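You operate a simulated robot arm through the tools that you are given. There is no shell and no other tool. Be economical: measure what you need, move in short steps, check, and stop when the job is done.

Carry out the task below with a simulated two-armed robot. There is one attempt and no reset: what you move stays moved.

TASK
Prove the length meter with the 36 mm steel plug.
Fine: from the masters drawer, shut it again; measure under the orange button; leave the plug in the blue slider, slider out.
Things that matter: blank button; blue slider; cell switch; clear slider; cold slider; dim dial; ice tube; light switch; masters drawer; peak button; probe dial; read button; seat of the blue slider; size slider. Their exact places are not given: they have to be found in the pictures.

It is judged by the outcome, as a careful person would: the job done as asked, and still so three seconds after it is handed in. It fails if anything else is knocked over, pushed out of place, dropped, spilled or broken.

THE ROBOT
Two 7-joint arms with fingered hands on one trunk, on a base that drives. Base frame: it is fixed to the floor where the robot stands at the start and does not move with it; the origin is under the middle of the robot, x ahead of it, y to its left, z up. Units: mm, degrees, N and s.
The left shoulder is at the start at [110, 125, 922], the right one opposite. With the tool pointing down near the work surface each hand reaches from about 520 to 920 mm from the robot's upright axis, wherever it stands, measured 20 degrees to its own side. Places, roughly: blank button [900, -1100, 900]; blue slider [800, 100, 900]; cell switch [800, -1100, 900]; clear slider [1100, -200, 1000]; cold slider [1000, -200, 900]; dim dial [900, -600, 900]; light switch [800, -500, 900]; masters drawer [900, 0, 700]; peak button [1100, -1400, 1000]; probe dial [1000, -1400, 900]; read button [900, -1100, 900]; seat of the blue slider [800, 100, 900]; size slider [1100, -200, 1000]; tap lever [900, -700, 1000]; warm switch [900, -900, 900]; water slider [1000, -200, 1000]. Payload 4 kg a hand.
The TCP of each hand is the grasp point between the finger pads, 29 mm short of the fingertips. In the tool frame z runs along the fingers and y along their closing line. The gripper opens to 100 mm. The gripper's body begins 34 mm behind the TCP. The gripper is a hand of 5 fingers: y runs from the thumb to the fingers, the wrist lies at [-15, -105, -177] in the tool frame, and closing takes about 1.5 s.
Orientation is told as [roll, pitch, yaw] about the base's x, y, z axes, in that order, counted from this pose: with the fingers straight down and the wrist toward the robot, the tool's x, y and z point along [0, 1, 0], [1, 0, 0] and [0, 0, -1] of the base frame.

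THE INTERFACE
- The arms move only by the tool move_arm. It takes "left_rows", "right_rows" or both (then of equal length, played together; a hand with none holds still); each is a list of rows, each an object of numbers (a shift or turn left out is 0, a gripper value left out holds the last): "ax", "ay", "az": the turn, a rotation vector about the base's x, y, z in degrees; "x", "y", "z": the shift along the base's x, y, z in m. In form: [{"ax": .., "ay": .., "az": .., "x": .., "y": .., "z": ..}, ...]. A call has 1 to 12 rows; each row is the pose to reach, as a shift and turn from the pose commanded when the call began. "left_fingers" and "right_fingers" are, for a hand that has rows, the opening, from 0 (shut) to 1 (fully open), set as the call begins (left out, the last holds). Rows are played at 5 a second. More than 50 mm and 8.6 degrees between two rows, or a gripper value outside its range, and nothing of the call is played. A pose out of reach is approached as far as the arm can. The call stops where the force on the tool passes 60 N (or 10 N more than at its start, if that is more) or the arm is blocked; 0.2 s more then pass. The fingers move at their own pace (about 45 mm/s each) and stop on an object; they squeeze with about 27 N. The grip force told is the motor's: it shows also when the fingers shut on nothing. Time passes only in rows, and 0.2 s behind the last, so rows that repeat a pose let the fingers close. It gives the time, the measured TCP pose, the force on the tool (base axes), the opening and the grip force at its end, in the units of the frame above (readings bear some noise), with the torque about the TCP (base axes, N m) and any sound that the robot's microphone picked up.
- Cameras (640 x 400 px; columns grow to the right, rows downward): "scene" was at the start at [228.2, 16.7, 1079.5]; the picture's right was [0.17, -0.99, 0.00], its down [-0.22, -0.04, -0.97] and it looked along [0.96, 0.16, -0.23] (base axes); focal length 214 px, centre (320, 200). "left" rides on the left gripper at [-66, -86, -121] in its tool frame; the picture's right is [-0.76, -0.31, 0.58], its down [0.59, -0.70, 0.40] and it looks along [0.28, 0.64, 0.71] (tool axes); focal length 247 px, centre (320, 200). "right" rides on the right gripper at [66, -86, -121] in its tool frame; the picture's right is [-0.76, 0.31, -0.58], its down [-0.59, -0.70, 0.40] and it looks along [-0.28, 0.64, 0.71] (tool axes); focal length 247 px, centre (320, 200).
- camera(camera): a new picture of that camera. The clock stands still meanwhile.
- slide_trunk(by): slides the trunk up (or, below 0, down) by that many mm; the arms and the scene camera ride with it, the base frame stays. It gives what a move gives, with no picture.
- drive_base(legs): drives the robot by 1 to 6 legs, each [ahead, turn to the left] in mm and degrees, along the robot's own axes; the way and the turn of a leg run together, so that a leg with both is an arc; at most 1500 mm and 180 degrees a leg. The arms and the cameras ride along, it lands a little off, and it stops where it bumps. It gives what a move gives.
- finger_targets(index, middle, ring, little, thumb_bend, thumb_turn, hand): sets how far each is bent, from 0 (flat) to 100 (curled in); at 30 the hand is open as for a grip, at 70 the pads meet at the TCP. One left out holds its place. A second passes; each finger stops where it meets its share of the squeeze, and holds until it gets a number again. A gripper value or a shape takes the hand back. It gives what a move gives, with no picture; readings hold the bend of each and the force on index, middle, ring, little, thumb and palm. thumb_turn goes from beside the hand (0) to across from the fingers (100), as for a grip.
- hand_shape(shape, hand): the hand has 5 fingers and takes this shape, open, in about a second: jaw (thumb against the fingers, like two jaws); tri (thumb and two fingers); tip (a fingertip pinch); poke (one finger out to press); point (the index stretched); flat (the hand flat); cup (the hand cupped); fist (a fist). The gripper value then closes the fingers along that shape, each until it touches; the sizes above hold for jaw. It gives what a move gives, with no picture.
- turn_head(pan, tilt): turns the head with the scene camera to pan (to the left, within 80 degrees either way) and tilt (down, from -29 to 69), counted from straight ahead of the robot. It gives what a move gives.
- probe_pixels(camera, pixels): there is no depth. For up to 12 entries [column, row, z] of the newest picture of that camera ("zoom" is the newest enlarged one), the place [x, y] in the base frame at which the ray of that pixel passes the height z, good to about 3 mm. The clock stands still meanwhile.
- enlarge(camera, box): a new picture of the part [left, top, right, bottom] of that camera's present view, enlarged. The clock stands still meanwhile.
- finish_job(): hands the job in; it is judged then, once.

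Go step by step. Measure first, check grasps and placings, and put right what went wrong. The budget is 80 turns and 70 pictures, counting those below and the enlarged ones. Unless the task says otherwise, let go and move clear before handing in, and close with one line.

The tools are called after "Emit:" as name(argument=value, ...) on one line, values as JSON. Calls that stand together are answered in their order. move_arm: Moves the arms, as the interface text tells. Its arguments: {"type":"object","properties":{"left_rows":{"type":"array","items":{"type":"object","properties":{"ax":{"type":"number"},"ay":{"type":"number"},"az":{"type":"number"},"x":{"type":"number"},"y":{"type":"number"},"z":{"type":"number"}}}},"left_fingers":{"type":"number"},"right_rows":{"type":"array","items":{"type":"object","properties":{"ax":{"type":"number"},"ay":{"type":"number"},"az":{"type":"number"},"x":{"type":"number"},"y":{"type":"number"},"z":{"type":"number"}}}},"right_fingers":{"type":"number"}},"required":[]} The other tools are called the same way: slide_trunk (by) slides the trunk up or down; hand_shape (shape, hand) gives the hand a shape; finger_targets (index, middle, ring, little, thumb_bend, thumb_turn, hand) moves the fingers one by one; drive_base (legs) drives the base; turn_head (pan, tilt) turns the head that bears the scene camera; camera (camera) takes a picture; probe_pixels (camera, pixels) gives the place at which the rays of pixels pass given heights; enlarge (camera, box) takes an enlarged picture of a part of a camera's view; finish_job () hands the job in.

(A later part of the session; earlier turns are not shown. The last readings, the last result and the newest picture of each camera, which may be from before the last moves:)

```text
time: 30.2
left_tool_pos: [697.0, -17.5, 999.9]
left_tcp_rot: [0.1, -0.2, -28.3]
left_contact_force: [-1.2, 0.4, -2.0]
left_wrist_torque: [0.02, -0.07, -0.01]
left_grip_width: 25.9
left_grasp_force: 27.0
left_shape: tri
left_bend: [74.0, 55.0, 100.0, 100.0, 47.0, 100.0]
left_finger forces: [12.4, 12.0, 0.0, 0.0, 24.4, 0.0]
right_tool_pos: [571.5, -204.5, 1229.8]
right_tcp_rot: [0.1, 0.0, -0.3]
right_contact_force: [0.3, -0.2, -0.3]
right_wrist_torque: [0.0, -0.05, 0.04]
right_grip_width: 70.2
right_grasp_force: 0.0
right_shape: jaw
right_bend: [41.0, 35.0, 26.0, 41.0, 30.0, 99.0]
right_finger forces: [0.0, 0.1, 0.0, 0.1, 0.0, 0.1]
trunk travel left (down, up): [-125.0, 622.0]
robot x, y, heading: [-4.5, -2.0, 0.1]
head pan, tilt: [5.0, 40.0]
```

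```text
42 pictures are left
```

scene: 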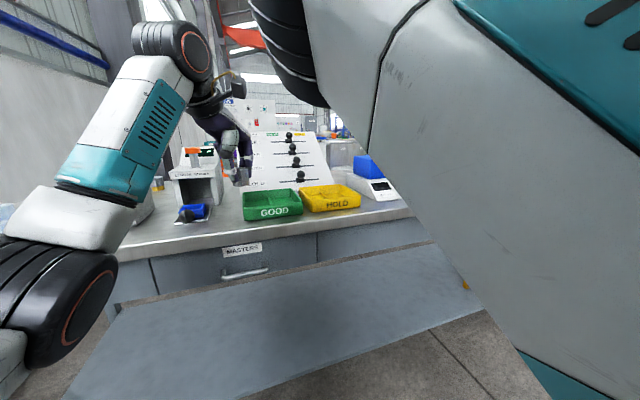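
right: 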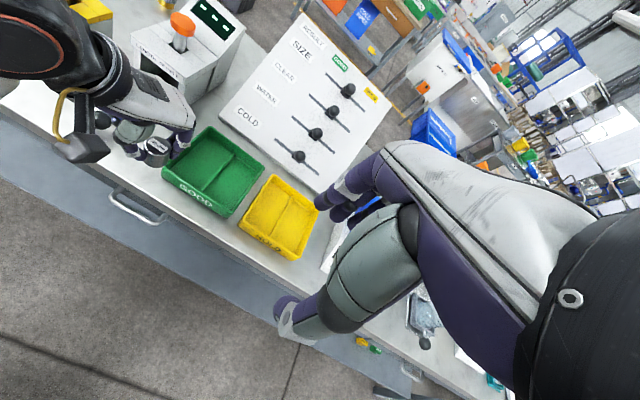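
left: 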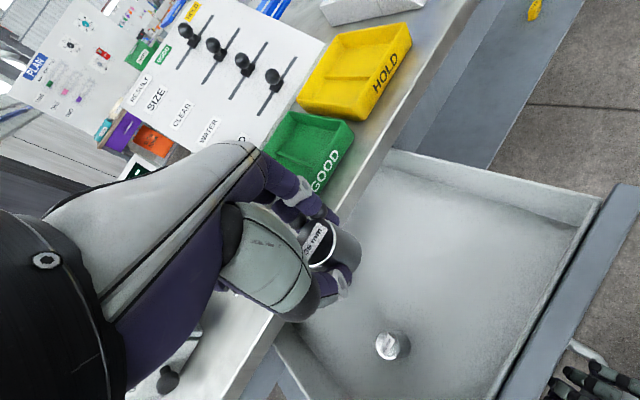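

The left hand still holds the plug. The knob sits in front of the pocket, so I'll turn the hand so that it closes along y, and view the slider with its own camera.

Emit:
move_arm(left_rows=[{"y": 0.02, "z": 0.02, "az": -7}, {"y": 0.04, "z": 0.04, "az": -14}, {"y": 0.06, "z": 0.06, "az": -21}, {"y": 0.08, "z": 0.06, "az": -28}, {"y": 0.1, "z": 0.06, "az": -35}, {"y": 0.115, "z": 0.06, "az": -42}])

Emit:
camera(camera="left")

Emit:
turn_head(pan=8, tilt=25)

Emit:
camera(camera="scene")

```text
time: 31.6
left_tool_pos: [697.9, 99.2, 1056.6]
left_tcp_rot: [0.1, 0.0, -70.5]
left_contact_force: [-0.4, 0.2, -2.4]
left_wrist_torque: [0.01, -0.03, 0.0]
left_grip_width: 25.8
left_grasp_force: 26.7
left_shape: tri
left_bend: [74.0, 55.0, 100.0, 100.0, 47.0, 100.0]
left_finger forces: [12.5, 12.0, 0.0, 0.1, 24.3, 0.0]
right_tool_pos: [573.8, -204.2, 1228.6]
right_tcp_rot: [0.0, 0.3, -0.3]
right_contact_force: [-0.2, -0.1, -0.7]
right_wrist_torque: [-0.03, 0.02, -0.04]
right_grip_width: 69.7
right_grasp_force: 0.1
right_shape: jaw
right_bend: [41.0, 35.0, 26.0, 41.0, 30.0, 99.0]
right_finger forces: [0.0, 0.0, 0.0, 0.1, 0.1, 0.1]
trunk travel left (down, up): [-125.0, 622.0]
robot x, y, heading: [-6.4, -0.4, -0.0]
head pan, tilt: [5.0, 40.0]
```

```text
41 pictures are left
```

left: 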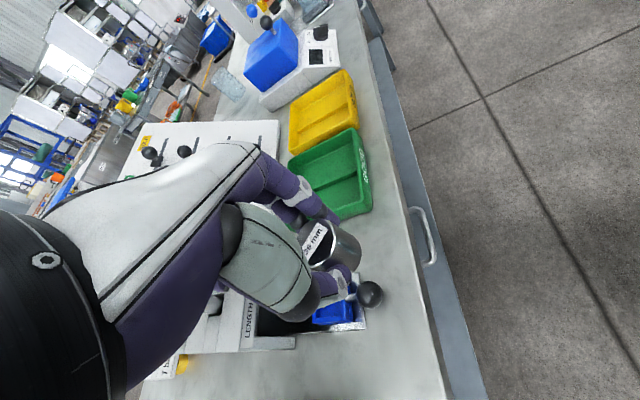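

```text
time: 32.3
left_tool_pos: [699.5, 97.3, 1056.7]
left_tcp_rot: [0.1, 0.0, -70.3]
left_contact_force: [0.4, 0.7, -2.5]
left_wrist_torque: [-0.01, 0.01, -0.04]
left_grip_width: 26.1
left_grasp_force: 26.7
left_shape: tri
left_bend: [74.0, 55.0, 100.0, 100.0, 47.0, 100.0]
left_finger forces: [12.5, 12.1, 0.1, 0.0, 24.2, 0.0]
right_tool_pos: [573.7, -204.4, 1228.3]
right_tcp_rot: [0.0, 0.1, -0.4]
right_contact_force: [0.1, 0.8, 0.2]
right_wrist_torque: [0.0, -0.01, -0.03]
right_grip_width: 69.8
right_grasp_force: 0.1
right_shape: jaw
right_bend: [41.0, 35.0, 26.0, 41.0, 30.0, 99.0]
right_finger forces: [0.0, 0.0, 0.0, 0.0, 0.1, 0.0]
trunk travel left (down, up): [-125.0, 622.0]
robot x, y, heading: [-9.0, -2.2, 0.3]
head pan, tilt: [8.0, 25.0]
```

```text
40 pictures are left
```

scene: 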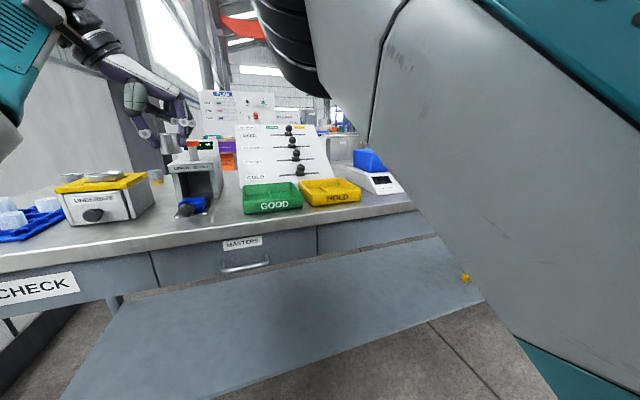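

The slider shows at (190,207) in the scene, with the knob at (184,210). I'll enlarge both views and probe the pocket.

Emit:
enlarge(camera="scene", box=[150, 130, 240, 230])

Emit:
probe_pixels(camera="scene", pixels=[[184, 210, 880], [184, 210, 890], [184, 210, 900], [192, 202, 860], [192, 202, 870], [192, 202, 880]])

Emit:
enlarge(camera="left", box=[180, 220, 400, 380])

Emit:
probe_pixels(camera="left", pixels=[[370, 293, 880], [370, 293, 890], [370, 293, 900], [333, 311, 860], [333, 311, 870], [333, 311, 880]])

```text
4.00 times, centred on (195, 180) of scene
```

zoom: 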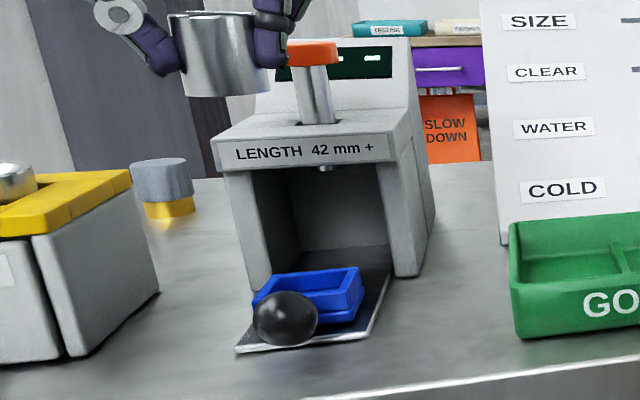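

```text
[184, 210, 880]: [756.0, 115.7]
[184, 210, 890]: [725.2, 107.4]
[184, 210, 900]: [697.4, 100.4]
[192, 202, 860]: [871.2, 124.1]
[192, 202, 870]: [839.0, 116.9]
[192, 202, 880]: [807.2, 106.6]
```

```text
2.50 times, centred on (290, 300) of left
```

zoom: 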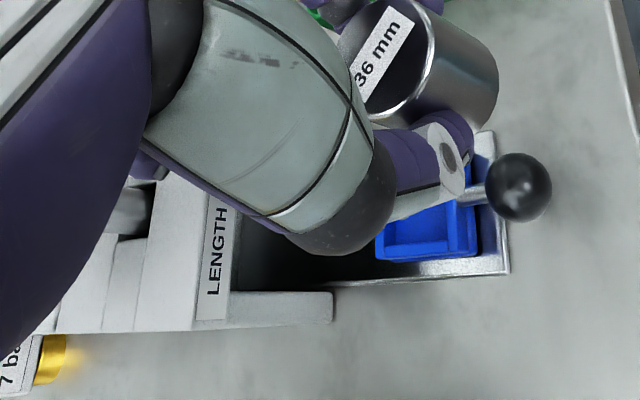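

```text
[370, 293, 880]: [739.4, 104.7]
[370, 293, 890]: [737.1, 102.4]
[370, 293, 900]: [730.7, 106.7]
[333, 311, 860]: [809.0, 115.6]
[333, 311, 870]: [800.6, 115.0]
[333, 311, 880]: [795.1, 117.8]
```

The knob resolves to about (738,106,886). I'll probe the tray's corners in both views to fix the pocket's centre.

Emit:
probe_pixels(camera="left", pixels=[[312.8, 324, 865], [312.8, 324, 880], [353.2, 322.8, 865], [353.2, 322.8, 880], [317.2, 317.2, 870], [344, 316, 870], [364, 330, 852], [355, 271, 852]])

Emit:
probe_pixels(camera="scene", pixels=[[182, 199.5, 870], [182, 199.5, 880], [204.5, 197, 870], [204.5, 197, 880], [202.5, 208, 870], [202.5, 208, 880], [178.75, 204.5, 870], [178.75, 204.5, 880], [174, 217.5, 852], [206, 214, 852]])

```text
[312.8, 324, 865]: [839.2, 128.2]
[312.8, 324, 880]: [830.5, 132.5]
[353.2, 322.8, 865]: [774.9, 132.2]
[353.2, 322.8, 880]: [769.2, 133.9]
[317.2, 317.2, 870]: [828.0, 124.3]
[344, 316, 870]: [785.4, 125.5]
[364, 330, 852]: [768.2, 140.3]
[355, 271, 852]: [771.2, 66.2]
```

```text
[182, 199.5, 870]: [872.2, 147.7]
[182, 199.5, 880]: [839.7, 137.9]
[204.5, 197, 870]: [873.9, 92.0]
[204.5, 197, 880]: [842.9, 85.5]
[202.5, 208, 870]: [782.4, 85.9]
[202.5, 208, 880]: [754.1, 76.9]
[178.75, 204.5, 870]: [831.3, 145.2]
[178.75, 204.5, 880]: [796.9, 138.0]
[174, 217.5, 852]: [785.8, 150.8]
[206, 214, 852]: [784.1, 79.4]
```

The pocket centre comes out near (803,104) with the rim at about 880. I need the housing's front position to know the clearance for the hand.

Emit:
probe_pixels(camera="left", pixels=[[295, 338, 852], [295, 346, 852], [257, 340, 950], [257, 340, 930], [244, 340, 950], [244, 340, 970]])

Emit:
probe_pixels(camera="scene", pixels=[[180.5, 202.5, 852], [217.5, 198.75, 852], [172, 171, 930], [172, 171, 950], [168, 164, 950], [168, 164, 970], [213, 170, 940], [213, 170, 950]])

```text
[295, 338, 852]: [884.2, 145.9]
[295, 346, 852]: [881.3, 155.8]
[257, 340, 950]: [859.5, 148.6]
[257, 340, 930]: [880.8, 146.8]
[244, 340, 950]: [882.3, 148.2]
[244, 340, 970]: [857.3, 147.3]
```

```text
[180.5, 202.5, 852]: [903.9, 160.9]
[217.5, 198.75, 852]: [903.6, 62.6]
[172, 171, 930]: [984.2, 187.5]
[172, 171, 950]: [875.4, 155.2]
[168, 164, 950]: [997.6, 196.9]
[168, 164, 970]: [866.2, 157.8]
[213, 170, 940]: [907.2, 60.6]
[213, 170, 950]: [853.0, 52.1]
```

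The housing's front face is at x≈882, so the hand has clearance at x≈804. I'll move the plug above the pocket with its bottom at about 918 and look.

Emit:
move_arm(left_rows=[{"x": 0.03, "y": 0.002}, {"x": 0.06, "y": 0.004}, {"x": 0.09, "y": 0.006, "z": -0.02}, {"x": 0.105, "y": 0.006, "z": -0.045}, {"x": 0.105, "y": 0.006, "z": -0.07}, {"x": 0.105, "y": 0.006, "z": -0.09}])

Emit:
camera(camera="left")

Emit:
enlarge(camera="scene", box=[130, 120, 250, 240])

```text
time: 33.7
left_tool_pos: [755.1, 109.4, 951.2]
left_tcp_rot: [0.0, 0.0, -70.3]
left_contact_force: [-0.3, -0.3, -1.9]
left_wrist_torque: [0.0, 0.0, 0.02]
left_grip_width: 25.8
left_grasp_force: 27.1
left_shape: tri
left_bend: [74.0, 55.0, 100.0, 100.0, 47.0, 100.0]
left_finger forces: [12.6, 12.3, 0.1, 0.0, 24.2, 0.0]
left hand out of reach, approached as far as the arm can: row 1, 2, 3, 4, 5, 6
right_tool_pos: [575.1, -203.3, 1228.1]
right_tcp_rot: [0.0, 0.2, -0.4]
right_contact_force: [-0.3, -0.2, 0.5]
right_wrist_torque: [0.0, -0.01, 0.02]
right_grip_width: 69.8
right_grasp_force: 0.0
right_shape: jaw
right_bend: [41.0, 35.0, 26.0, 41.0, 30.0, 99.0]
right_finger forces: [0.0, 0.0, 0.0, 0.0, 0.0, 0.0]
trunk travel left (down, up): [-125.0, 622.0]
robot x, y, heading: [-5.7, -2.8, -0.1]
head pan, tilt: [8.0, 25.0]
```

```text
37 pictures are left
```

left: 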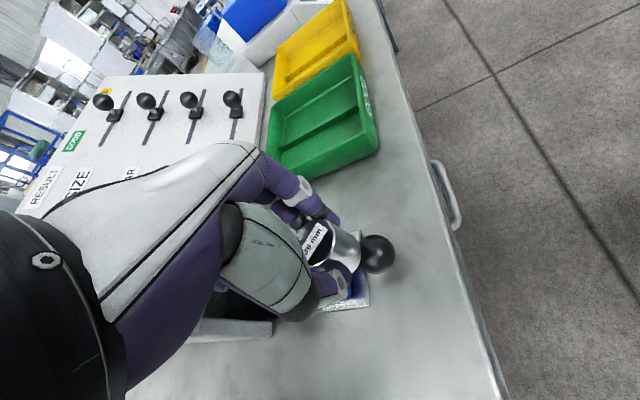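

```text
3.33 times, centred on (190, 180) of scene
```

zoom: 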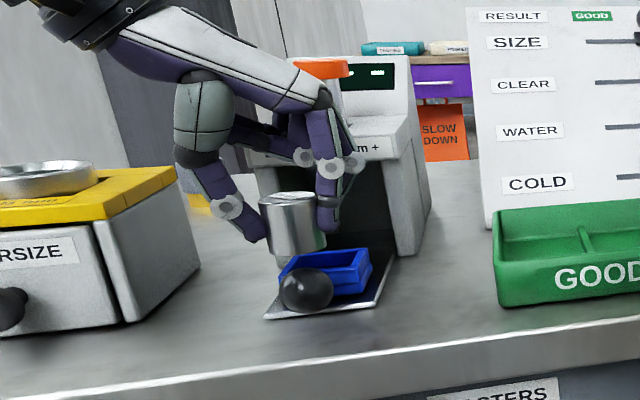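

The reach stops at x 755, so I need the robot closer. I'll back the hand up and out, then drive forward 80 mm.

Emit:
move_arm(left_rows=[{"z": 0.03, "x": -0.02}, {"z": 0.06, "x": -0.05}, {"z": 0.09, "x": -0.08}])

Emit:
drive_base(legs=[[90, 0]])

```text
time: 34.5
left_tool_pos: [705.0, 110.9, 1060.1]
left_tcp_rot: [0.0, -0.1, -70.5]
left_contact_force: [-0.4, -0.3, -3.0]
left_wrist_torque: [-0.04, 0.03, 0.01]
left_grip_width: 25.9
left_grasp_force: 27.2
left_shape: tri
left_bend: [74.0, 55.0, 100.0, 100.0, 47.0, 100.0]
left_finger forces: [12.7, 12.3, 0.0, 0.0, 24.4, 0.0]
left hand out of reach, approached as far as the arm can: row 1, 2, 3
right_tool_pos: [572.8, -205.0, 1230.8]
right_tcp_rot: [0.1, 0.1, -0.3]
right_contact_force: [-0.2, -0.7, -0.2]
right_wrist_torque: [-0.01, -0.03, -0.03]
right_grip_width: 70.0
right_grasp_force: 0.0
right_shape: jaw
right_bend: [41.0, 35.0, 26.0, 41.0, 30.0, 99.0]
right_finger forces: [0.0, 0.0, 0.0, 0.0, 0.0, 0.0]
trunk travel left (down, up): [-125.0, 622.0]
robot x, y, heading: [-4.7, -0.7, 0.2]
head pan, tilt: [8.0, 25.0]
```

```text
time: 35.6
left_tool_pos: [796.5, 110.5, 1058.5]
left_tcp_rot: [-0.1, 0.0, -70.3]
left_contact_force: [0.1, 0.3, -2.3]
left_wrist_torque: [0.03, 0.03, -0.01]
left_grip_width: 25.6
left_grasp_force: 27.0
left_shape: tri
left_bend: [74.0, 55.0, 100.0, 100.0, 47.0, 100.0]
left_finger forces: [12.6, 12.3, 0.0, 0.0, 24.3, 0.1]
right_tool_pos: [663.5, -203.8, 1227.4]
right_tcp_rot: [0.0, 0.2, -0.3]
right_contact_force: [1.8, 0.8, -0.1]
right_wrist_torque: [-0.03, 0.01, 0.01]
right_grip_width: 69.9
right_grasp_force: 0.0
right_shape: jaw
right_bend: [41.0, 35.0, 26.0, 41.0, 30.0, 99.0]
right_finger forces: [0.0, 0.0, 0.0, 0.0, 0.1, 0.0]
trunk travel left (down, up): [-125.0, 622.0]
robot x, y, heading: [83.3, 1.4, 0.2]
head pan, tilt: [8.0, 25.0]
```

The hand is at (796,110,1058). I'll step down partway and see where it lands.

Emit:
move_arm(left_rows=[{"z": -0.03}, {"z": -0.06}, {"z": -0.09}])

Emit:
camera(camera="left")

Emit:
enlarge(camera="scene", box=[60, 100, 280, 260])

```text
time: 36.4
left_tool_pos: [832.1, 113.3, 982.4]
left_tcp_rot: [-0.2, 0.0, -70.4]
left_contact_force: [0.1, -0.2, -2.8]
left_wrist_torque: [0.01, -0.01, 0.02]
left_grip_width: 25.6
left_grasp_force: 26.6
left_shape: tri
left_bend: [74.0, 55.0, 100.0, 100.0, 47.0, 100.0]
left_finger forces: [12.6, 12.3, 0.0, 0.1, 24.3, 0.0]
left hand out of reach, approached as far as the arm can: row 1, 2, 3
right_tool_pos: [663.4, -204.1, 1227.5]
right_tcp_rot: [0.0, 0.3, -0.3]
right_contact_force: [0.9, -0.3, -0.3]
right_wrist_torque: [0.0, 0.0, 0.01]
right_grip_width: 69.9
right_grasp_force: 0.0
right_shape: jaw
right_bend: [41.0, 35.0, 26.0, 41.0, 30.0, 99.0]
right_finger forces: [0.1, 0.1, 0.1, 0.0, 0.0, 0.1]
trunk travel left (down, up): [-125.0, 622.0]
robot x, y, heading: [78.1, -1.2, 0.0]
head pan, tilt: [8.0, 25.0]
```

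```text
35 pictures are left
```

left: 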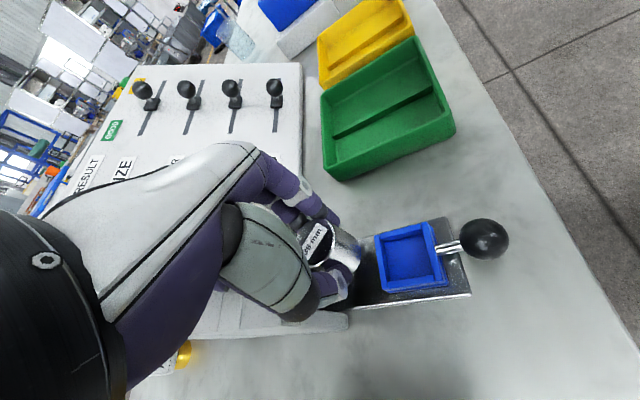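

```text
2.50 times, centred on (170, 180) of scene
```

zoom: 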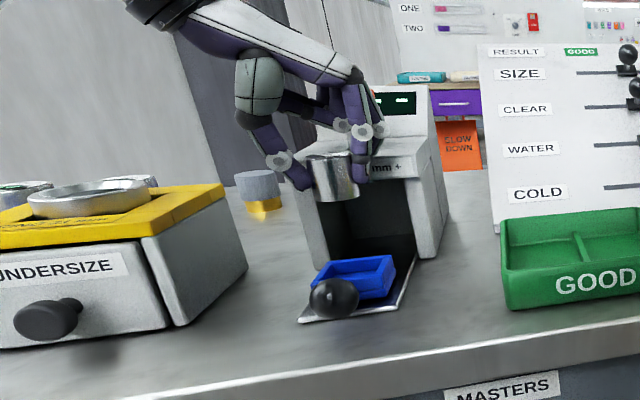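

The hand overshot to x 832, high and left, though nothing was touched; the -70° yaw seems to strain the arm. This view shows the pocket clearly at (411,257), so I'll probe it and then ease the yaw back.

Emit:
probe_pixels(camera="left", pixels=[[375, 236, 880], [429, 222, 880], [448, 284, 880], [382, 292, 880], [384, 240, 880], [425, 230, 880], [435, 277, 880], [389, 284, 880], [484, 239, 886], [470, 293, 855], [411, 257, 870], [411, 257, 880]])

Emit:
move_arm(left_rows=[{"x": -0.02, "z": 0.02, "az": 8}, {"x": -0.035, "z": 0.03, "az": 16}, {"x": -0.035, "z": 0.03, "az": 24}, {"x": -0.035, "z": 0.03, "az": 28}])

```text
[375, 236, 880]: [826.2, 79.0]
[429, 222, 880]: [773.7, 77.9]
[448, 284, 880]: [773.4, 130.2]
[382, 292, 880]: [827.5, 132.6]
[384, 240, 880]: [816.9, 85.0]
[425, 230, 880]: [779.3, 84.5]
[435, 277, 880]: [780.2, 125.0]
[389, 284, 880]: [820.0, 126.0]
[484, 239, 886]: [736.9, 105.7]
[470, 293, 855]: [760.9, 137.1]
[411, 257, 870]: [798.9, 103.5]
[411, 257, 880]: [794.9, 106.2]
```

```text
time: 37.4
left_tool_pos: [849.3, 111.1, 1039.8]
left_tcp_rot: [-0.1, 0.1, -44.7]
left_contact_force: [0.2, 0.6, -2.1]
left_wrist_torque: [0.02, -0.01, -0.01]
left_grip_width: 25.6
left_grasp_force: 27.0
left_shape: tri
left_bend: [74.0, 55.0, 100.0, 100.0, 47.0, 100.0]
left_finger forces: [12.7, 12.3, 0.0, 0.0, 24.1, 0.0]
left hand out of reach, approached as far as the arm can: row 1, 2, 3, 4
right_tool_pos: [662.5, -204.8, 1228.6]
right_tcp_rot: [-0.1, 0.0, -0.2]
right_contact_force: [-1.0, 0.4, 0.4]
right_wrist_torque: [0.0, 0.0, 0.02]
right_grip_width: 69.9
right_grasp_force: 0.1
right_shape: jaw
right_bend: [41.0, 35.0, 26.0, 41.0, 30.0, 99.0]
right_finger forces: [0.0, 0.1, 0.1, 0.1, 0.0, 0.1]
trunk travel left (down, up): [-125.0, 622.0]
robot x, y, heading: [85.3, 1.4, 0.1]
head pan, tilt: [8.0, 25.0]
```

It still reports out of reach and the hand drifts forward, so the commanded pose must lie further out than the measured one. I'll pull back in x until command and measurement agree.

Emit:
move_arm(left_rows=[{"x": -0.03, "z": 0.01}, {"x": -0.06, "z": 0.01}, {"x": -0.09, "z": 0.01}])

```text
time: 38.2
left_tool_pos: [833.4, 110.9, 1073.3]
left_tcp_rot: [-0.1, 0.0, -42.4]
left_contact_force: [0.2, 0.1, -2.2]
left_wrist_torque: [0.02, -0.02, 0.01]
left_grip_width: 25.9
left_grasp_force: 27.0
left_shape: tri
left_bend: [74.0, 55.0, 100.0, 100.0, 47.0, 100.0]
left_finger forces: [12.7, 12.3, 0.0, 0.1, 24.2, 0.1]
left hand out of reach, approached as far as the arm can: row 1, 2, 3
right_tool_pos: [662.3, -204.9, 1229.0]
right_tcp_rot: [0.0, 0.2, -0.3]
right_contact_force: [-0.5, -0.3, 1.4]
right_wrist_torque: [-0.03, 0.03, -0.03]
right_grip_width: 69.9
right_grasp_force: 0.0
right_shape: jaw
right_bend: [41.0, 35.0, 26.0, 41.0, 30.0, 99.0]
right_finger forces: [0.0, 0.1, 0.1, 0.0, 0.1, 0.0]
trunk travel left (down, up): [-125.0, 622.0]
robot x, y, heading: [84.0, 0.8, 0.3]
head pan, tilt: [8.0, 25.0]
```

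Emit:
move_arm(left_rows=[{"x": -0.04}, {"x": -0.08}, {"x": -0.12}])

```text
time: 39.0
left_tool_pos: [812.6, 109.8, 1107.5]
left_tcp_rot: [-0.1, 0.1, -42.4]
left_contact_force: [-0.2, -0.2, -1.9]
left_wrist_torque: [-0.07, 0.0, 0.01]
left_grip_width: 26.1
left_grasp_force: 27.1
left_shape: tri
left_bend: [74.0, 55.0, 100.0, 100.0, 47.0, 100.0]
left_finger forces: [12.7, 12.4, 0.0, 0.1, 24.1, 0.1]
left hand out of reach, approached as far as the arm can: row 1, 2, 3
right_tool_pos: [661.9, -203.9, 1229.1]
right_tcp_rot: [0.0, 0.1, -0.3]
right_contact_force: [-1.1, -0.4, 1.0]
right_wrist_torque: [-0.04, -0.01, 0.0]
right_grip_width: 69.9
right_grasp_force: 0.0
right_shape: jaw
right_bend: [41.0, 35.0, 26.0, 41.0, 30.0, 99.0]
right_finger forces: [0.0, 0.0, 0.0, 0.1, 0.1, 0.0]
trunk travel left (down, up): [-125.0, 622.0]
robot x, y, heading: [77.7, -2.2, -0.1]
head pan, tilt: [8.0, 25.0]
```

The wrist sits high above the shoulder, which limits reach. I'll raise the trunk 120 mm so the shoulder is nearer wrist height, then re-sync by backing the command off.

Emit:
slide_trunk(by=120)

Emit:
move_arm(left_rows=[{"z": -0.02}, {"z": -0.04}])

```text
time: 40.5
left_tool_pos: [750.8, 109.2, 1302.0]
left_tcp_rot: [4.5, -5.1, -42.5]
left_contact_force: [0.2, 0.5, -2.5]
left_wrist_torque: [0.0, 0.04, 0.02]
left_grip_width: 25.7
left_grasp_force: 27.0
left_shape: tri
left_bend: [74.0, 55.0, 100.0, 100.0, 47.0, 100.0]
left_finger forces: [12.8, 12.2, 0.0, 0.0, 24.2, 0.0]
right_tool_pos: [663.6, -204.3, 1347.9]
right_tcp_rot: [0.0, 0.1, -0.2]
right_contact_force: [-0.5, -0.7, -0.1]
right_wrist_torque: [0.01, 0.04, 0.01]
right_grip_width: 70.0
right_grasp_force: 0.0
right_shape: jaw
right_bend: [41.0, 35.0, 26.0, 41.0, 30.0, 99.0]
right_finger forces: [0.0, 0.0, 0.0, 0.1, 0.0, 0.0]
trunk travel left (down, up): [-245.0, 502.0]
robot x, y, heading: [86.7, 1.2, -0.0]
head pan, tilt: [8.0, 25.0]
```

```text
time: 41.1
left_tool_pos: [767.5, 109.0, 1278.0]
left_tcp_rot: [4.6, -5.0, -42.6]
left_contact_force: [0.3, -0.4, -3.0]
left_wrist_torque: [0.01, 0.01, -0.04]
left_grip_width: 25.7
left_grasp_force: 27.2
left_shape: tri
left_bend: [74.0, 55.0, 100.0, 100.0, 47.0, 100.0]
left_finger forces: [12.7, 12.3, 0.0, 0.0, 24.2, 0.1]
left hand out of reach, approached as far as the arm can: row 1, 2
right_tool_pos: [663.5, -205.3, 1348.6]
right_tcp_rot: [0.1, 0.3, -0.3]
right_contact_force: [-0.9, -0.4, 0.7]
right_wrist_torque: [-0.01, 0.01, 0.0]
right_grip_width: 69.9
right_grasp_force: 0.0
right_shape: jaw
right_bend: [41.0, 35.0, 26.0, 41.0, 30.0, 99.0]
right_finger forces: [0.1, 0.1, 0.0, 0.1, 0.0, 0.0]
trunk travel left (down, up): [-245.0, 502.0]
robot x, y, heading: [82.4, -1.4, 0.1]
head pan, tilt: [8.0, 25.0]
```

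The command clearly sits too high and too far out. I'll step it inward and down in a safe region and watch for the "out of reach" flag to clear.

Emit:
move_arm(left_rows=[{"x": -0.03, "z": -0.02}, {"x": -0.06, "z": -0.04}, {"x": -0.09, "z": -0.06}, {"x": -0.12, "z": -0.08}, {"x": -0.15, "z": -0.1}, {"x": -0.18, "z": -0.12}])

```text
time: 42.5
left_tool_pos: [768.1, 109.4, 1277.6]
left_tcp_rot: [4.6, -5.0, -42.6]
left_contact_force: [0.4, -0.5, -2.4]
left_wrist_torque: [-0.01, -0.01, 0.02]
left_grip_width: 25.7
left_grasp_force: 27.2
left_shape: tri
left_bend: [74.0, 55.0, 100.0, 100.0, 47.0, 100.0]
left_finger forces: [12.7, 12.2, 0.1, 0.0, 24.2, 0.0]
left hand out of reach, approached as far as the arm can: row 1, 2, 3, 4, 5, 6
right_tool_pos: [662.2, -205.2, 1348.3]
right_tcp_rot: [0.0, 0.2, -0.2]
right_contact_force: [0.1, 0.6, 0.5]
right_wrist_torque: [0.04, 0.03, 0.02]
right_grip_width: 69.7
right_grasp_force: 0.1
right_shape: jaw
right_bend: [41.0, 35.0, 26.0, 41.0, 30.0, 99.0]
right_finger forces: [0.0, 0.0, 0.0, 0.0, 0.0, 0.0]
trunk travel left (down, up): [-245.0, 502.0]
robot x, y, heading: [82.8, -3.7, 0.0]
head pan, tilt: [8.0, 25.0]
```

Moving inward radially changed nothing, while lowering did move it. I'll step straight down.

Emit:
move_arm(left_rows=[{"z": -0.04}, {"z": -0.08}, {"z": -0.12}, {"z": -0.16}])

```text
time: 43.5
left_tool_pos: [828.1, 104.4, 1181.9]
left_tcp_rot: [4.5, -5.1, -42.7]
left_contact_force: [-0.6, 0.1, -1.9]
left_wrist_torque: [-0.03, -0.02, 0.0]
left_grip_width: 25.4
left_grasp_force: 27.5
left_shape: tri
left_bend: [74.0, 55.0, 100.0, 100.0, 47.0, 100.0]
left_finger forces: [12.6, 12.3, 0.0, 0.0, 24.2, 0.1]
left hand out of reach, approached as far as the arm can: row 1, 2, 3, 4
right_tool_pos: [662.5, -203.0, 1348.6]
right_tcp_rot: [-0.1, 0.1, -0.3]
right_contact_force: [0.1, -1.4, 0.2]
right_wrist_torque: [0.0, -0.02, -0.01]
right_grip_width: 69.9
right_grasp_force: 0.0
right_shape: jaw
right_bend: [41.0, 35.0, 26.0, 41.0, 30.0, 99.0]
right_finger forces: [0.0, 0.0, 0.1, 0.0, 0.0, 0.1]
trunk travel left (down, up): [-245.0, 502.0]
robot x, y, heading: [84.5, -2.2, 0.1]
head pan, tilt: [8.0, 25.0]
```

The geometry suggests the command is about 130 mm beyond the hand radially. I'll pull inward by about 200 mm.

Emit:
move_arm(left_rows=[{"x": -0.035, "z": -0.015}, {"x": -0.07, "z": -0.03}, {"x": -0.105, "z": -0.045}, {"x": -0.14, "z": -0.06}, {"x": -0.175, "z": -0.075}])

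```text
time: 44.7
left_tool_pos: [828.0, 102.8, 1184.2]
left_tcp_rot: [4.6, -5.1, -42.5]
left_contact_force: [0.4, -0.4, -3.3]
left_wrist_torque: [0.02, 0.0, -0.02]
left_grip_width: 25.7
left_grasp_force: 26.6
left_shape: tri
left_bend: [74.0, 55.0, 100.0, 100.0, 47.0, 100.0]
left_finger forces: [12.6, 12.2, 0.0, 0.1, 24.1, 0.0]
left hand out of reach, approached as far as the arm can: row 1, 2, 3, 4, 5
right_tool_pos: [661.7, -202.6, 1349.4]
right_tcp_rot: [0.1, 0.1, -0.3]
right_contact_force: [0.6, 0.4, -0.2]
right_wrist_torque: [-0.01, 0.01, 0.0]
right_grip_width: 70.0
right_grasp_force: 0.0
right_shape: jaw
right_bend: [41.0, 35.0, 26.0, 41.0, 30.0, 99.0]
right_finger forces: [0.0, 0.1, 0.0, 0.1, 0.0, 0.0]
trunk travel left (down, up): [-245.0, 502.0]
robot x, y, heading: [81.5, -1.6, -0.1]
head pan, tilt: [8.0, 25.0]
```

Tangential moves work but radial ones don't, so the arm may be stretched straight (singular). I'll check with the scene camera.

Emit:
turn_head(pan=20, tilt=20)

Emit:
camera(camera="scene")

Emit:
camera(camera="right")

```text
time: 45.5
left_tool_pos: [827.1, 102.1, 1184.5]
left_tcp_rot: [4.6, -5.2, -42.6]
left_contact_force: [0.2, -0.1, -2.8]
left_wrist_torque: [-0.02, 0.06, 0.02]
left_grip_width: 26.0
left_grasp_force: 27.7
left_shape: tri
left_bend: [74.0, 55.0, 100.0, 100.0, 47.0, 100.0]
left_finger forces: [12.6, 12.2, 0.1, 0.0, 24.1, 0.0]
right_tool_pos: [662.3, -203.8, 1348.7]
right_tcp_rot: [0.1, 0.0, -0.3]
right_contact_force: [0.1, -0.1, -0.2]
right_wrist_torque: [-0.01, -0.01, -0.02]
right_grip_width: 69.6
right_grasp_force: 0.0
right_shape: jaw
right_bend: [41.0, 35.0, 26.0, 41.0, 30.0, 99.0]
right_finger forces: [0.1, 0.1, 0.0, 0.0, 0.0, 0.0]
trunk travel left (down, up): [-245.0, 502.0]
robot x, y, heading: [82.6, 1.2, -0.2]
head pan, tilt: [20.0, 20.0]
```

```text
33 pictures are left
```

scene: 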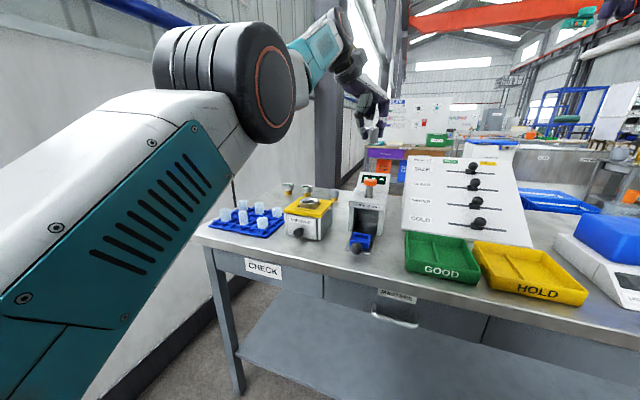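

```text
32 pictures are left
```

right: 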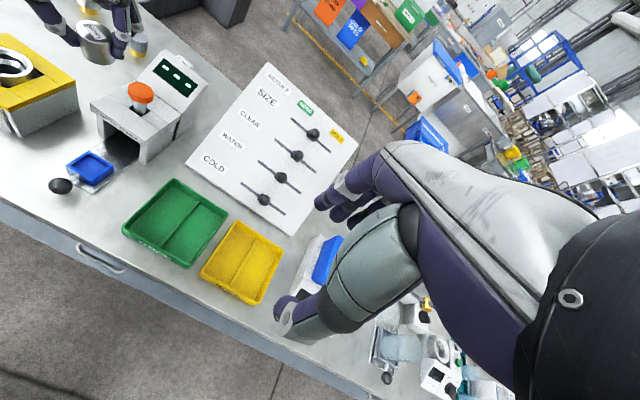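

The left arm is stretched straight. I'll unlock the elbow with a sideways and inward move, to -y where the forearm folds, while staying high and clear.

Emit:
move_arm(left_rows=[{"x": -0.01, "y": -0.045}, {"x": -0.03, "y": -0.085}, {"x": -0.055, "y": -0.125}, {"x": -0.085, "y": -0.16}, {"x": -0.12, "y": -0.19}, {"x": -0.16, "y": -0.21}])

```text
time: 46.9
left_tool_pos: [734.4, -136.2, 1239.1]
left_tcp_rot: [4.7, -5.2, -42.5]
left_contact_force: [0.1, -0.2, -2.6]
left_wrist_torque: [-0.01, 0.02, 0.02]
left_grip_width: 25.7
left_grasp_force: 27.0
left_shape: tri
left_bend: [74.0, 55.0, 100.0, 100.0, 47.0, 100.0]
left_finger forces: [12.8, 12.2, 0.2, 0.0, 24.3, 0.1]
left hand out of reach, approached as far as the arm can: row 1, 2, 3, 4, 5, 6
right_tool_pos: [661.4, -204.1, 1350.1]
right_tcp_rot: [0.0, 0.1, -0.3]
right_contact_force: [0.8, -0.1, 0.4]
right_wrist_torque: [0.0, -0.01, 0.01]
right_grip_width: 69.9
right_grasp_force: 0.0
right_shape: jaw
right_bend: [41.0, 35.0, 26.0, 41.0, 30.0, 99.0]
right_finger forces: [0.0, 0.0, 0.0, 0.1, 0.0, 0.1]
trunk travel left (down, up): [-245.0, 502.0]
robot x, y, heading: [80.2, -0.1, 0.2]
head pan, tilt: [20.0, 20.0]
```

The hand went sideways without folding and is nearing the right hand. I'll back out in y while turning the yaw back toward 0, where the arm worked well.

Emit:
move_arm(left_rows=[{"y": 0.02, "az": 8}, {"y": 0.04, "az": 16}, {"y": 0.06, "az": 24}, {"y": 0.08, "az": 32}, {"y": 0.1, "az": 40}, {"y": 0.12, "az": 43}])

```text
time: 48.3
left_tool_pos: [761.6, -36.9, 1257.5]
left_tcp_rot: [4.7, -5.0, 0.0]
left_contact_force: [0.1, 1.2, -2.8]
left_wrist_torque: [-0.01, 0.0, 0.02]
left_grip_width: 25.7
left_grasp_force: 27.0
left_shape: tri
left_bend: [74.0, 55.0, 100.0, 100.0, 47.0, 100.0]
left_finger forces: [12.8, 12.4, 0.0, 0.1, 24.2, 0.0]
left hand out of reach, approached as far as the arm can: row 1, 2, 3, 4, 5, 6
right_tool_pos: [663.4, -203.7, 1349.1]
right_tcp_rot: [-0.1, 0.1, -0.1]
right_contact_force: [0.3, 0.7, 0.1]
right_wrist_torque: [0.02, -0.04, -0.03]
right_grip_width: 70.1
right_grasp_force: 0.0
right_shape: jaw
right_bend: [41.0, 35.0, 26.0, 41.0, 30.0, 99.0]
right_finger forces: [0.0, 0.1, 0.0, 0.1, 0.1, 0.0]
trunk travel left (down, up): [-245.0, 502.0]
robot x, y, heading: [84.5, -4.6, -0.0]
head pan, tilt: [20.0, 20.0]
```

Orientation follows well but the radius stays stuck. I'll look at the arm itself to see the elbow.

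Emit:
turn_head(pan=35, tilt=5)

Emit:
camera(camera="scene")

```text
time: 49.0
left_tool_pos: [762.4, -39.9, 1256.5]
left_tcp_rot: [4.7, -5.0, -0.2]
left_contact_force: [-0.5, -0.2, -3.2]
left_wrist_torque: [0.02, -0.02, 0.03]
left_grip_width: 25.8
left_grasp_force: 26.7
left_shape: tri
left_bend: [74.0, 55.0, 100.0, 100.0, 47.0, 100.0]
left_finger forces: [12.7, 12.5, 0.1, 0.1, 24.2, 0.0]
right_tool_pos: [662.7, -204.1, 1348.7]
right_tcp_rot: [0.0, 0.1, -0.3]
right_contact_force: [1.0, 0.7, -0.1]
right_wrist_torque: [0.01, -0.02, -0.01]
right_grip_width: 69.7
right_grasp_force: 0.1
right_shape: jaw
right_bend: [41.0, 35.0, 26.0, 41.0, 30.0, 99.0]
right_finger forces: [0.1, 0.1, 0.0, 0.0, 0.0, 0.0]
trunk travel left (down, up): [-245.0, 502.0]
robot x, y, heading: [83.1, -0.4, 0.0]
head pan, tilt: [35.0, 5.0]
```

```text
31 pictures are left
```

scene: 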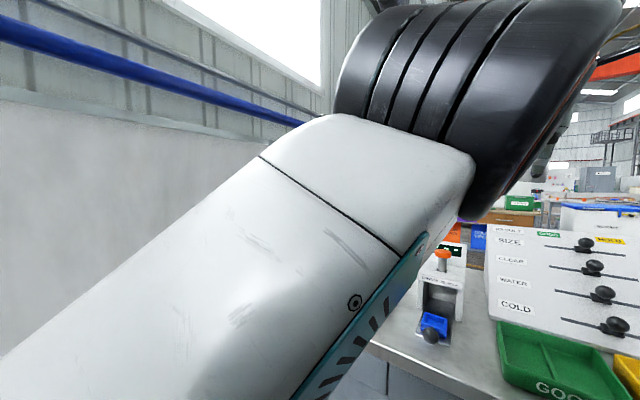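

The arm last behaved at about 704 mm ahead and 1000 high (trunk down), which is (790,-15,1120) now, at yaw -28. I'll command that pose directly, removing the small tilt.

Emit:
move_arm(left_rows=[{"x": 0.005, "z": -0.025, "az": -5, "ax": -1, "ay": 1}, {"x": 0.01, "z": -0.05, "az": -10, "ax": -2, "ay": 2}, {"x": 0.01, "z": -0.08, "az": -15, "ax": -3, "ay": 3}, {"x": 0.01, "z": -0.11, "az": -20, "ax": -4, "ay": 4}, {"x": 0.01, "z": -0.14, "az": -25, "ax": -5, "ay": 4.5}, {"x": 0.0, "z": -0.17, "az": -25, "ax": -5, "ay": 4.5}, {"x": -0.02, "z": -0.2, "az": -25, "ax": -5, "ay": 4.5}])

```text
time: 50.6
left_tool_pos: [825.2, -63.9, 1122.3]
left_tcp_rot: [-1.0, -1.7, -24.3]
left_contact_force: [0.7, 0.3, -1.3]
left_wrist_torque: [0.01, 0.01, -0.03]
left_grip_width: 25.8
left_grasp_force: 26.5
left_shape: tri
left_bend: [74.0, 55.0, 100.0, 100.0, 47.0, 100.0]
left_finger forces: [12.7, 12.5, 0.1, 0.1, 24.0, 0.0]
left hand out of reach, approached as far as the arm can: row 1, 2, 3, 4, 5, 6, 7
right_tool_pos: [662.8, -203.7, 1348.6]
right_tcp_rot: [-0.1, 0.1, -0.3]
right_contact_force: [0.1, -1.3, -1.0]
right_wrist_torque: [0.0, 0.01, -0.01]
right_grip_width: 69.8
right_grasp_force: 0.0
right_shape: jaw
right_bend: [41.0, 35.0, 26.0, 41.0, 30.0, 99.0]
right_finger forces: [0.1, 0.0, 0.1, 0.0, 0.1, 0.0]
trunk travel left (down, up): [-245.0, 502.0]
robot x, y, heading: [83.0, -1.0, -0.1]
head pan, tilt: [35.0, 5.0]
```

It's still off in radius (at 825 where I asked for 742). I'll try an outward +y move combined with moving inward.

Emit:
move_arm(left_rows=[{"x": -0.02, "y": 0.045}, {"x": -0.04, "y": 0.09}, {"x": -0.06, "y": 0.135}, {"x": -0.08, "y": 0.18}, {"x": -0.1, "y": 0.225}, {"x": -0.12, "y": 0.27}, {"x": -0.15, "y": 0.3}, {"x": -0.19, "y": 0.32}])

Emit:
camera(camera="scene")

```text
time: 52.5
left_tool_pos: [791.6, 297.5, 1206.5]
left_tcp_rot: [-1.2, -2.0, -24.1]
left_contact_force: [-1.3, 1.8, -3.3]
left_wrist_torque: [-0.06, -0.05, -0.02]
left_grip_width: 25.4
left_grasp_force: 26.7
left_shape: tri
left_bend: [74.0, 55.0, 100.0, 100.0, 47.0, 100.0]
left_finger forces: [13.3, 13.0, 0.0, 0.0, 25.0, 0.0]
left hand out of reach, approached as far as the arm can: row 1, 2, 3, 4, 5, 6, 7, 8
right_tool_pos: [660.7, -196.4, 1350.9]
right_tcp_rot: [-0.3, 0.1, -0.2]
right_contact_force: [-0.1, 1.0, 0.5]
right_wrist_torque: [-0.07, -0.02, -0.02]
right_grip_width: 69.6
right_grasp_force: 0.1
right_shape: jaw
right_bend: [41.0, 35.0, 26.0, 41.0, 30.0, 99.0]
right_finger forces: [0.0, 0.1, 0.0, 0.0, 0.1, 0.1]
trunk travel left (down, up): [-245.0, 502.0]
robot x, y, heading: [79.6, 1.2, 0.2]
head pan, tilt: [35.0, 5.0]
```

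```text
30 pictures are left
```

scene: 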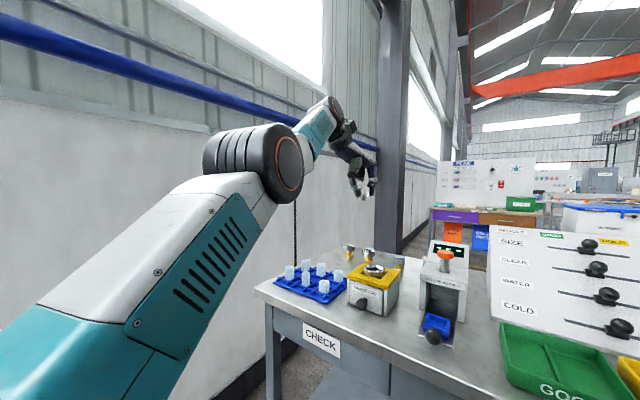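

The arm is straight and perhaps slightly over-extended at the elbow, so pulling inward just pushes it against its stop. I'll stretch outward first, then up (the forearm's folding direction), then inward.

Emit:
move_arm(left_rows=[{"x": 0.03, "y": 0.012, "z": 0.02}, {"x": 0.06, "y": 0.025, "z": 0.04}, {"x": 0.08, "y": 0.035, "z": 0.055}, {"x": 0.055, "y": 0.025, "z": 0.095}, {"x": 0.03, "y": 0.015, "z": 0.135}, {"x": 0.005, "y": 0.005, "z": 0.175}, {"x": -0.03, "y": -0.01, "z": 0.165}, {"x": -0.07, "y": -0.025, "z": 0.15}, {"x": -0.11, "y": -0.04, "z": 0.135}, {"x": -0.15, "y": -0.055, "z": 0.12}])

```text
time: 54.6
left_tool_pos: [694.4, 247.1, 1345.4]
left_tcp_rot: [-1.1, -1.6, -24.2]
left_contact_force: [-0.4, -0.1, -2.7]
left_wrist_torque: [0.0, 0.02, 0.01]
left_grip_width: 25.6
left_grasp_force: 27.2
left_shape: tri
left_bend: [74.0, 55.0, 100.0, 100.0, 47.0, 100.0]
left_finger forces: [13.1, 13.2, 0.0, 0.1, 24.7, 0.0]
left hand out of reach, approached as far as the arm can: row 1, 2, 3, 4, 5, 6, 7, 8, 10
right_tool_pos: [663.7, -203.0, 1346.5]
right_tcp_rot: [-0.1, 0.2, -0.2]
right_contact_force: [-0.2, 0.2, -0.3]
right_wrist_torque: [-0.04, 0.04, 0.02]
right_grip_width: 69.8
right_grasp_force: 0.0
right_shape: jaw
right_bend: [41.0, 35.0, 26.0, 41.0, 30.0, 99.0]
right_finger forces: [0.0, 0.0, 0.0, 0.1, 0.0, 0.0]
trunk travel left (down, up): [-245.0, 502.0]
robot x, y, heading: [80.8, 2.3, 0.1]
head pan, tilt: [35.0, 5.0]
```

Row 9 was reached, so this may be unlocking. I'll continue inward gently.

Emit:
move_arm(left_rows=[{"x": 0.0, "z": 0.02}, {"x": -0.02, "z": 0.03}, {"x": -0.04, "z": 0.04}, {"x": -0.06, "z": 0.04}, {"x": -0.08, "z": 0.04}, {"x": -0.1, "z": 0.03}])

```text
time: 56.0
left_tool_pos: [638.1, 258.1, 1400.0]
left_tcp_rot: [-0.9, -4.6, -23.1]
left_contact_force: [-0.4, -0.3, -2.3]
left_wrist_torque: [0.02, 0.0, 0.0]
left_grip_width: 25.5
left_grasp_force: 27.1
left_shape: tri
left_bend: [74.0, 55.0, 100.0, 100.0, 47.0, 100.0]
left_finger forces: [13.1, 13.1, 0.0, 0.1, 24.6, 0.1]
left hand out of reach, approached as far as the arm can: row 1, 2, 3, 4, 5, 6
right_tool_pos: [662.6, -203.5, 1349.2]
right_tcp_rot: [-0.1, 0.2, -0.3]
right_contact_force: [0.1, -0.3, -0.5]
right_wrist_torque: [0.05, 0.01, 0.01]
right_grip_width: 69.8
right_grasp_force: 0.0
right_shape: jaw
right_bend: [41.0, 35.0, 26.0, 41.0, 30.0, 99.0]
right_finger forces: [0.0, 0.0, 0.0, 0.0, 0.0, 0.0]
trunk travel left (down, up): [-245.0, 502.0]
robot x, y, heading: [84.5, -3.7, -0.0]
head pan, tilt: [35.0, 5.0]
```

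The hand is high with the forearm pointing up, so the wrist is likely at a limit. I'll raise the trunk so the shoulder sits well above the work, then bring the hand down as in the drawer pick-up, where it worked.

Emit:
slide_trunk(by=150)

Emit:
move_arm(left_rows=[{"z": -0.045}, {"z": -0.09}, {"z": -0.135}, {"z": -0.18}, {"z": -0.225}, {"z": -0.27}, {"z": -0.315}, {"z": -0.36}])

Emit:
camera(camera="scene")

```text
time: 57.8
left_tool_pos: [587.1, 257.2, 1585.7]
left_tcp_rot: [0.8, -8.6, -23.2]
left_contact_force: [0.5, 1.5, -2.5]
left_wrist_torque: [-0.02, 0.04, 0.0]
left_grip_width: 25.3
left_grasp_force: 26.7
left_shape: tri
left_bend: [74.0, 55.0, 100.0, 100.0, 47.0, 100.0]
left_finger forces: [13.1, 13.2, 0.0, 0.0, 24.7, 0.0]
right_tool_pos: [663.1, -203.8, 1497.7]
right_tcp_rot: [0.0, 0.2, -0.2]
right_contact_force: [0.6, 0.9, -0.6]
right_wrist_torque: [0.0, -0.03, -0.02]
right_grip_width: 69.9
right_grasp_force: 0.0
right_shape: jaw
right_bend: [41.0, 35.0, 26.0, 41.0, 30.0, 99.0]
right_finger forces: [0.1, 0.0, 0.0, 0.0, 0.0, 0.1]
trunk travel left (down, up): [-395.0, 352.0]
robot x, y, heading: [80.6, 0.9, -0.0]
head pan, tilt: [35.0, 5.0]
```

```text
time: 59.6
left_tool_pos: [586.4, 257.1, 1224.3]
left_tcp_rot: [0.8, -8.7, -23.2]
left_contact_force: [1.0, 0.1, -1.8]
left_wrist_torque: [0.01, 0.03, -0.05]
left_grip_width: 25.5
left_grasp_force: 27.2
left_shape: tri
left_bend: [74.0, 55.0, 100.0, 100.0, 47.0, 100.0]
left_finger forces: [12.5, 12.8, 0.0, 0.0, 23.8, 0.0]
right_tool_pos: [663.2, -203.0, 1499.3]
right_tcp_rot: [-0.1, 0.2, -0.3]
right_contact_force: [0.8, 0.5, -0.1]
right_wrist_torque: [-0.01, -0.02, 0.0]
right_grip_width: 69.7
right_grasp_force: 0.1
right_shape: jaw
right_bend: [41.0, 35.0, 26.0, 41.0, 30.0, 99.0]
right_finger forces: [0.1, 0.0, 0.1, 0.0, 0.1, 0.0]
trunk travel left (down, up): [-395.0, 352.0]
robot x, y, heading: [80.6, -0.1, 0.0]
head pan, tilt: [35.0, 5.0]
```

```text
29 pictures are left
```

scene: 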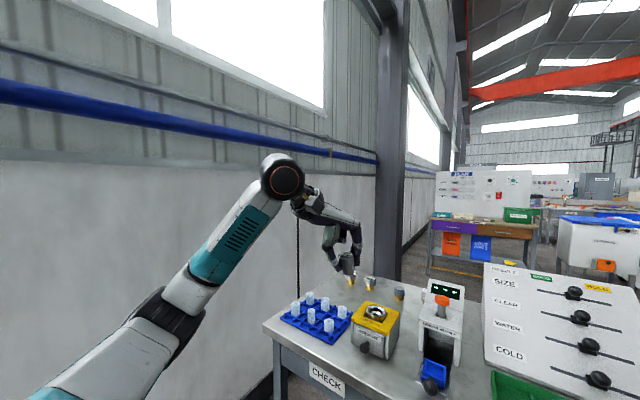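

Unlocked: the command and the measured pose now agree. I'll correct the tilt while moving toward the slider, staying high, then set the yaw.

Emit:
move_arm(left_rows=[{"x": 0.025, "y": -0.019, "z": -0.02, "ax": 1, "ay": 2}, {"x": 0.05, "y": -0.038, "z": -0.04, "ax": 2, "ay": 4}, {"x": 0.075, "y": -0.057, "z": -0.06, "ax": 3, "ay": 6}, {"x": 0.1, "y": -0.076, "z": -0.08, "ax": 3.4, "ay": 8}, {"x": 0.125, "y": -0.095, "z": -0.1, "ax": 3.4, "ay": 8}, {"x": 0.15, "y": -0.114, "z": -0.12, "ax": 3.4, "ay": 8}, {"x": 0.18, "y": -0.133, "z": -0.14, "ax": 3.4, "ay": 8}, {"x": 0.204, "y": -0.153, "z": -0.16, "ax": 3.4, "ay": 8}])

Emit:
move_arm(left_rows=[{"az": -7}, {"az": -14}, {"az": -21.8}])

Emit:
camera(camera="left")

```text
time: 61.4
left_tool_pos: [789.9, 103.8, 1067.1]
left_tcp_rot: [0.8, 0.0, -23.2]
left_contact_force: [0.1, -0.7, -2.3]
left_wrist_torque: [0.03, 0.0, 0.01]
left_grip_width: 25.3
left_grasp_force: 27.5
left_shape: tri
left_bend: [74.0, 55.0, 100.0, 100.0, 47.0, 100.0]
left_finger forces: [12.8, 12.9, 0.1, 0.0, 23.7, 0.1]
right_tool_pos: [663.7, -205.0, 1498.0]
right_tcp_rot: [0.0, 0.2, -0.3]
right_contact_force: [0.7, 0.7, 0.3]
right_wrist_torque: [0.01, 0.02, 0.01]
right_grip_width: 69.9
right_grasp_force: 0.2
right_shape: jaw
right_bend: [41.0, 35.0, 26.0, 41.0, 30.0, 99.0]
right_finger forces: [0.0, 0.0, 0.1, 0.0, 0.0, 0.0]
trunk travel left (down, up): [-395.0, 352.0]
robot x, y, heading: [85.5, 1.5, -0.1]
head pan, tilt: [35.0, 5.0]
```

```text
time: 62.2
left_tool_pos: [790.1, 102.7, 1066.4]
left_tcp_rot: [0.8, 0.0, -45.2]
left_contact_force: [-0.3, 0.7, -2.9]
left_wrist_torque: [0.0, -0.01, 0.04]
left_grip_width: 25.4
left_grasp_force: 27.0
left_shape: tri
left_bend: [74.0, 55.0, 100.0, 100.0, 47.0, 100.0]
left_finger forces: [12.9, 13.1, 0.0, 0.0, 23.7, 0.0]
right_tool_pos: [662.7, -204.4, 1498.9]
right_tcp_rot: [0.0, 0.2, -0.3]
right_contact_force: [-0.3, -0.8, 0.0]
right_wrist_torque: [-0.04, -0.01, -0.04]
right_grip_width: 69.7
right_grasp_force: 0.1
right_shape: jaw
right_bend: [41.0, 35.0, 26.0, 41.0, 30.0, 99.0]
right_finger forces: [0.0, 0.0, 0.0, 0.1, 0.0, 0.0]
trunk travel left (down, up): [-395.0, 352.0]
robot x, y, heading: [85.3, -3.6, 0.0]
head pan, tilt: [35.0, 5.0]
```

```text
28 pictures are left
```

left: 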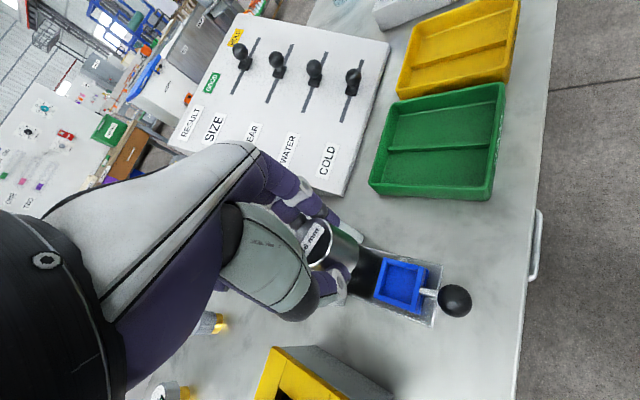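

The pocket is in clear view at (402,286). I'll enlarge and re-probe from this near-overhead angle.

Emit:
enlarge(camera="left", box=[340, 236, 480, 336])

Emit:
probe_pixels(camera="left", pixels=[[388, 257, 880], [428, 267, 880], [423, 315, 880], [374, 300, 880], [401, 286, 862], [401, 286, 872], [401, 286, 880], [455, 301, 886]])

```text
4.00 times, centred on (410, 286) of left
```

zoom: 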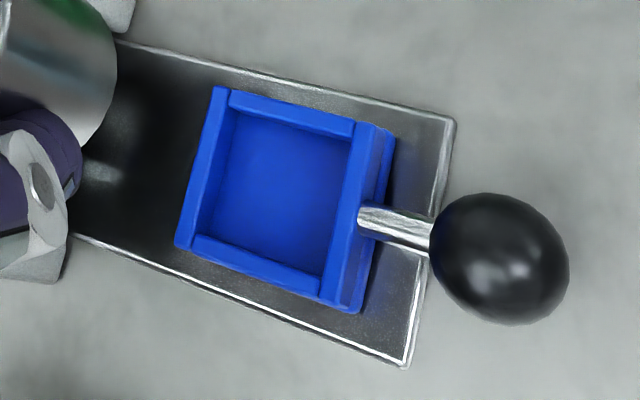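

```text
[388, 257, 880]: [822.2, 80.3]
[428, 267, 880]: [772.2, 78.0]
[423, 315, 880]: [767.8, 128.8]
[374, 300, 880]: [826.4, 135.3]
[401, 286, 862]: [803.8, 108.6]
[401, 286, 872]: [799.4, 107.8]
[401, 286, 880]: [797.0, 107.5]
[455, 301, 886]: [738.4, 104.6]
```

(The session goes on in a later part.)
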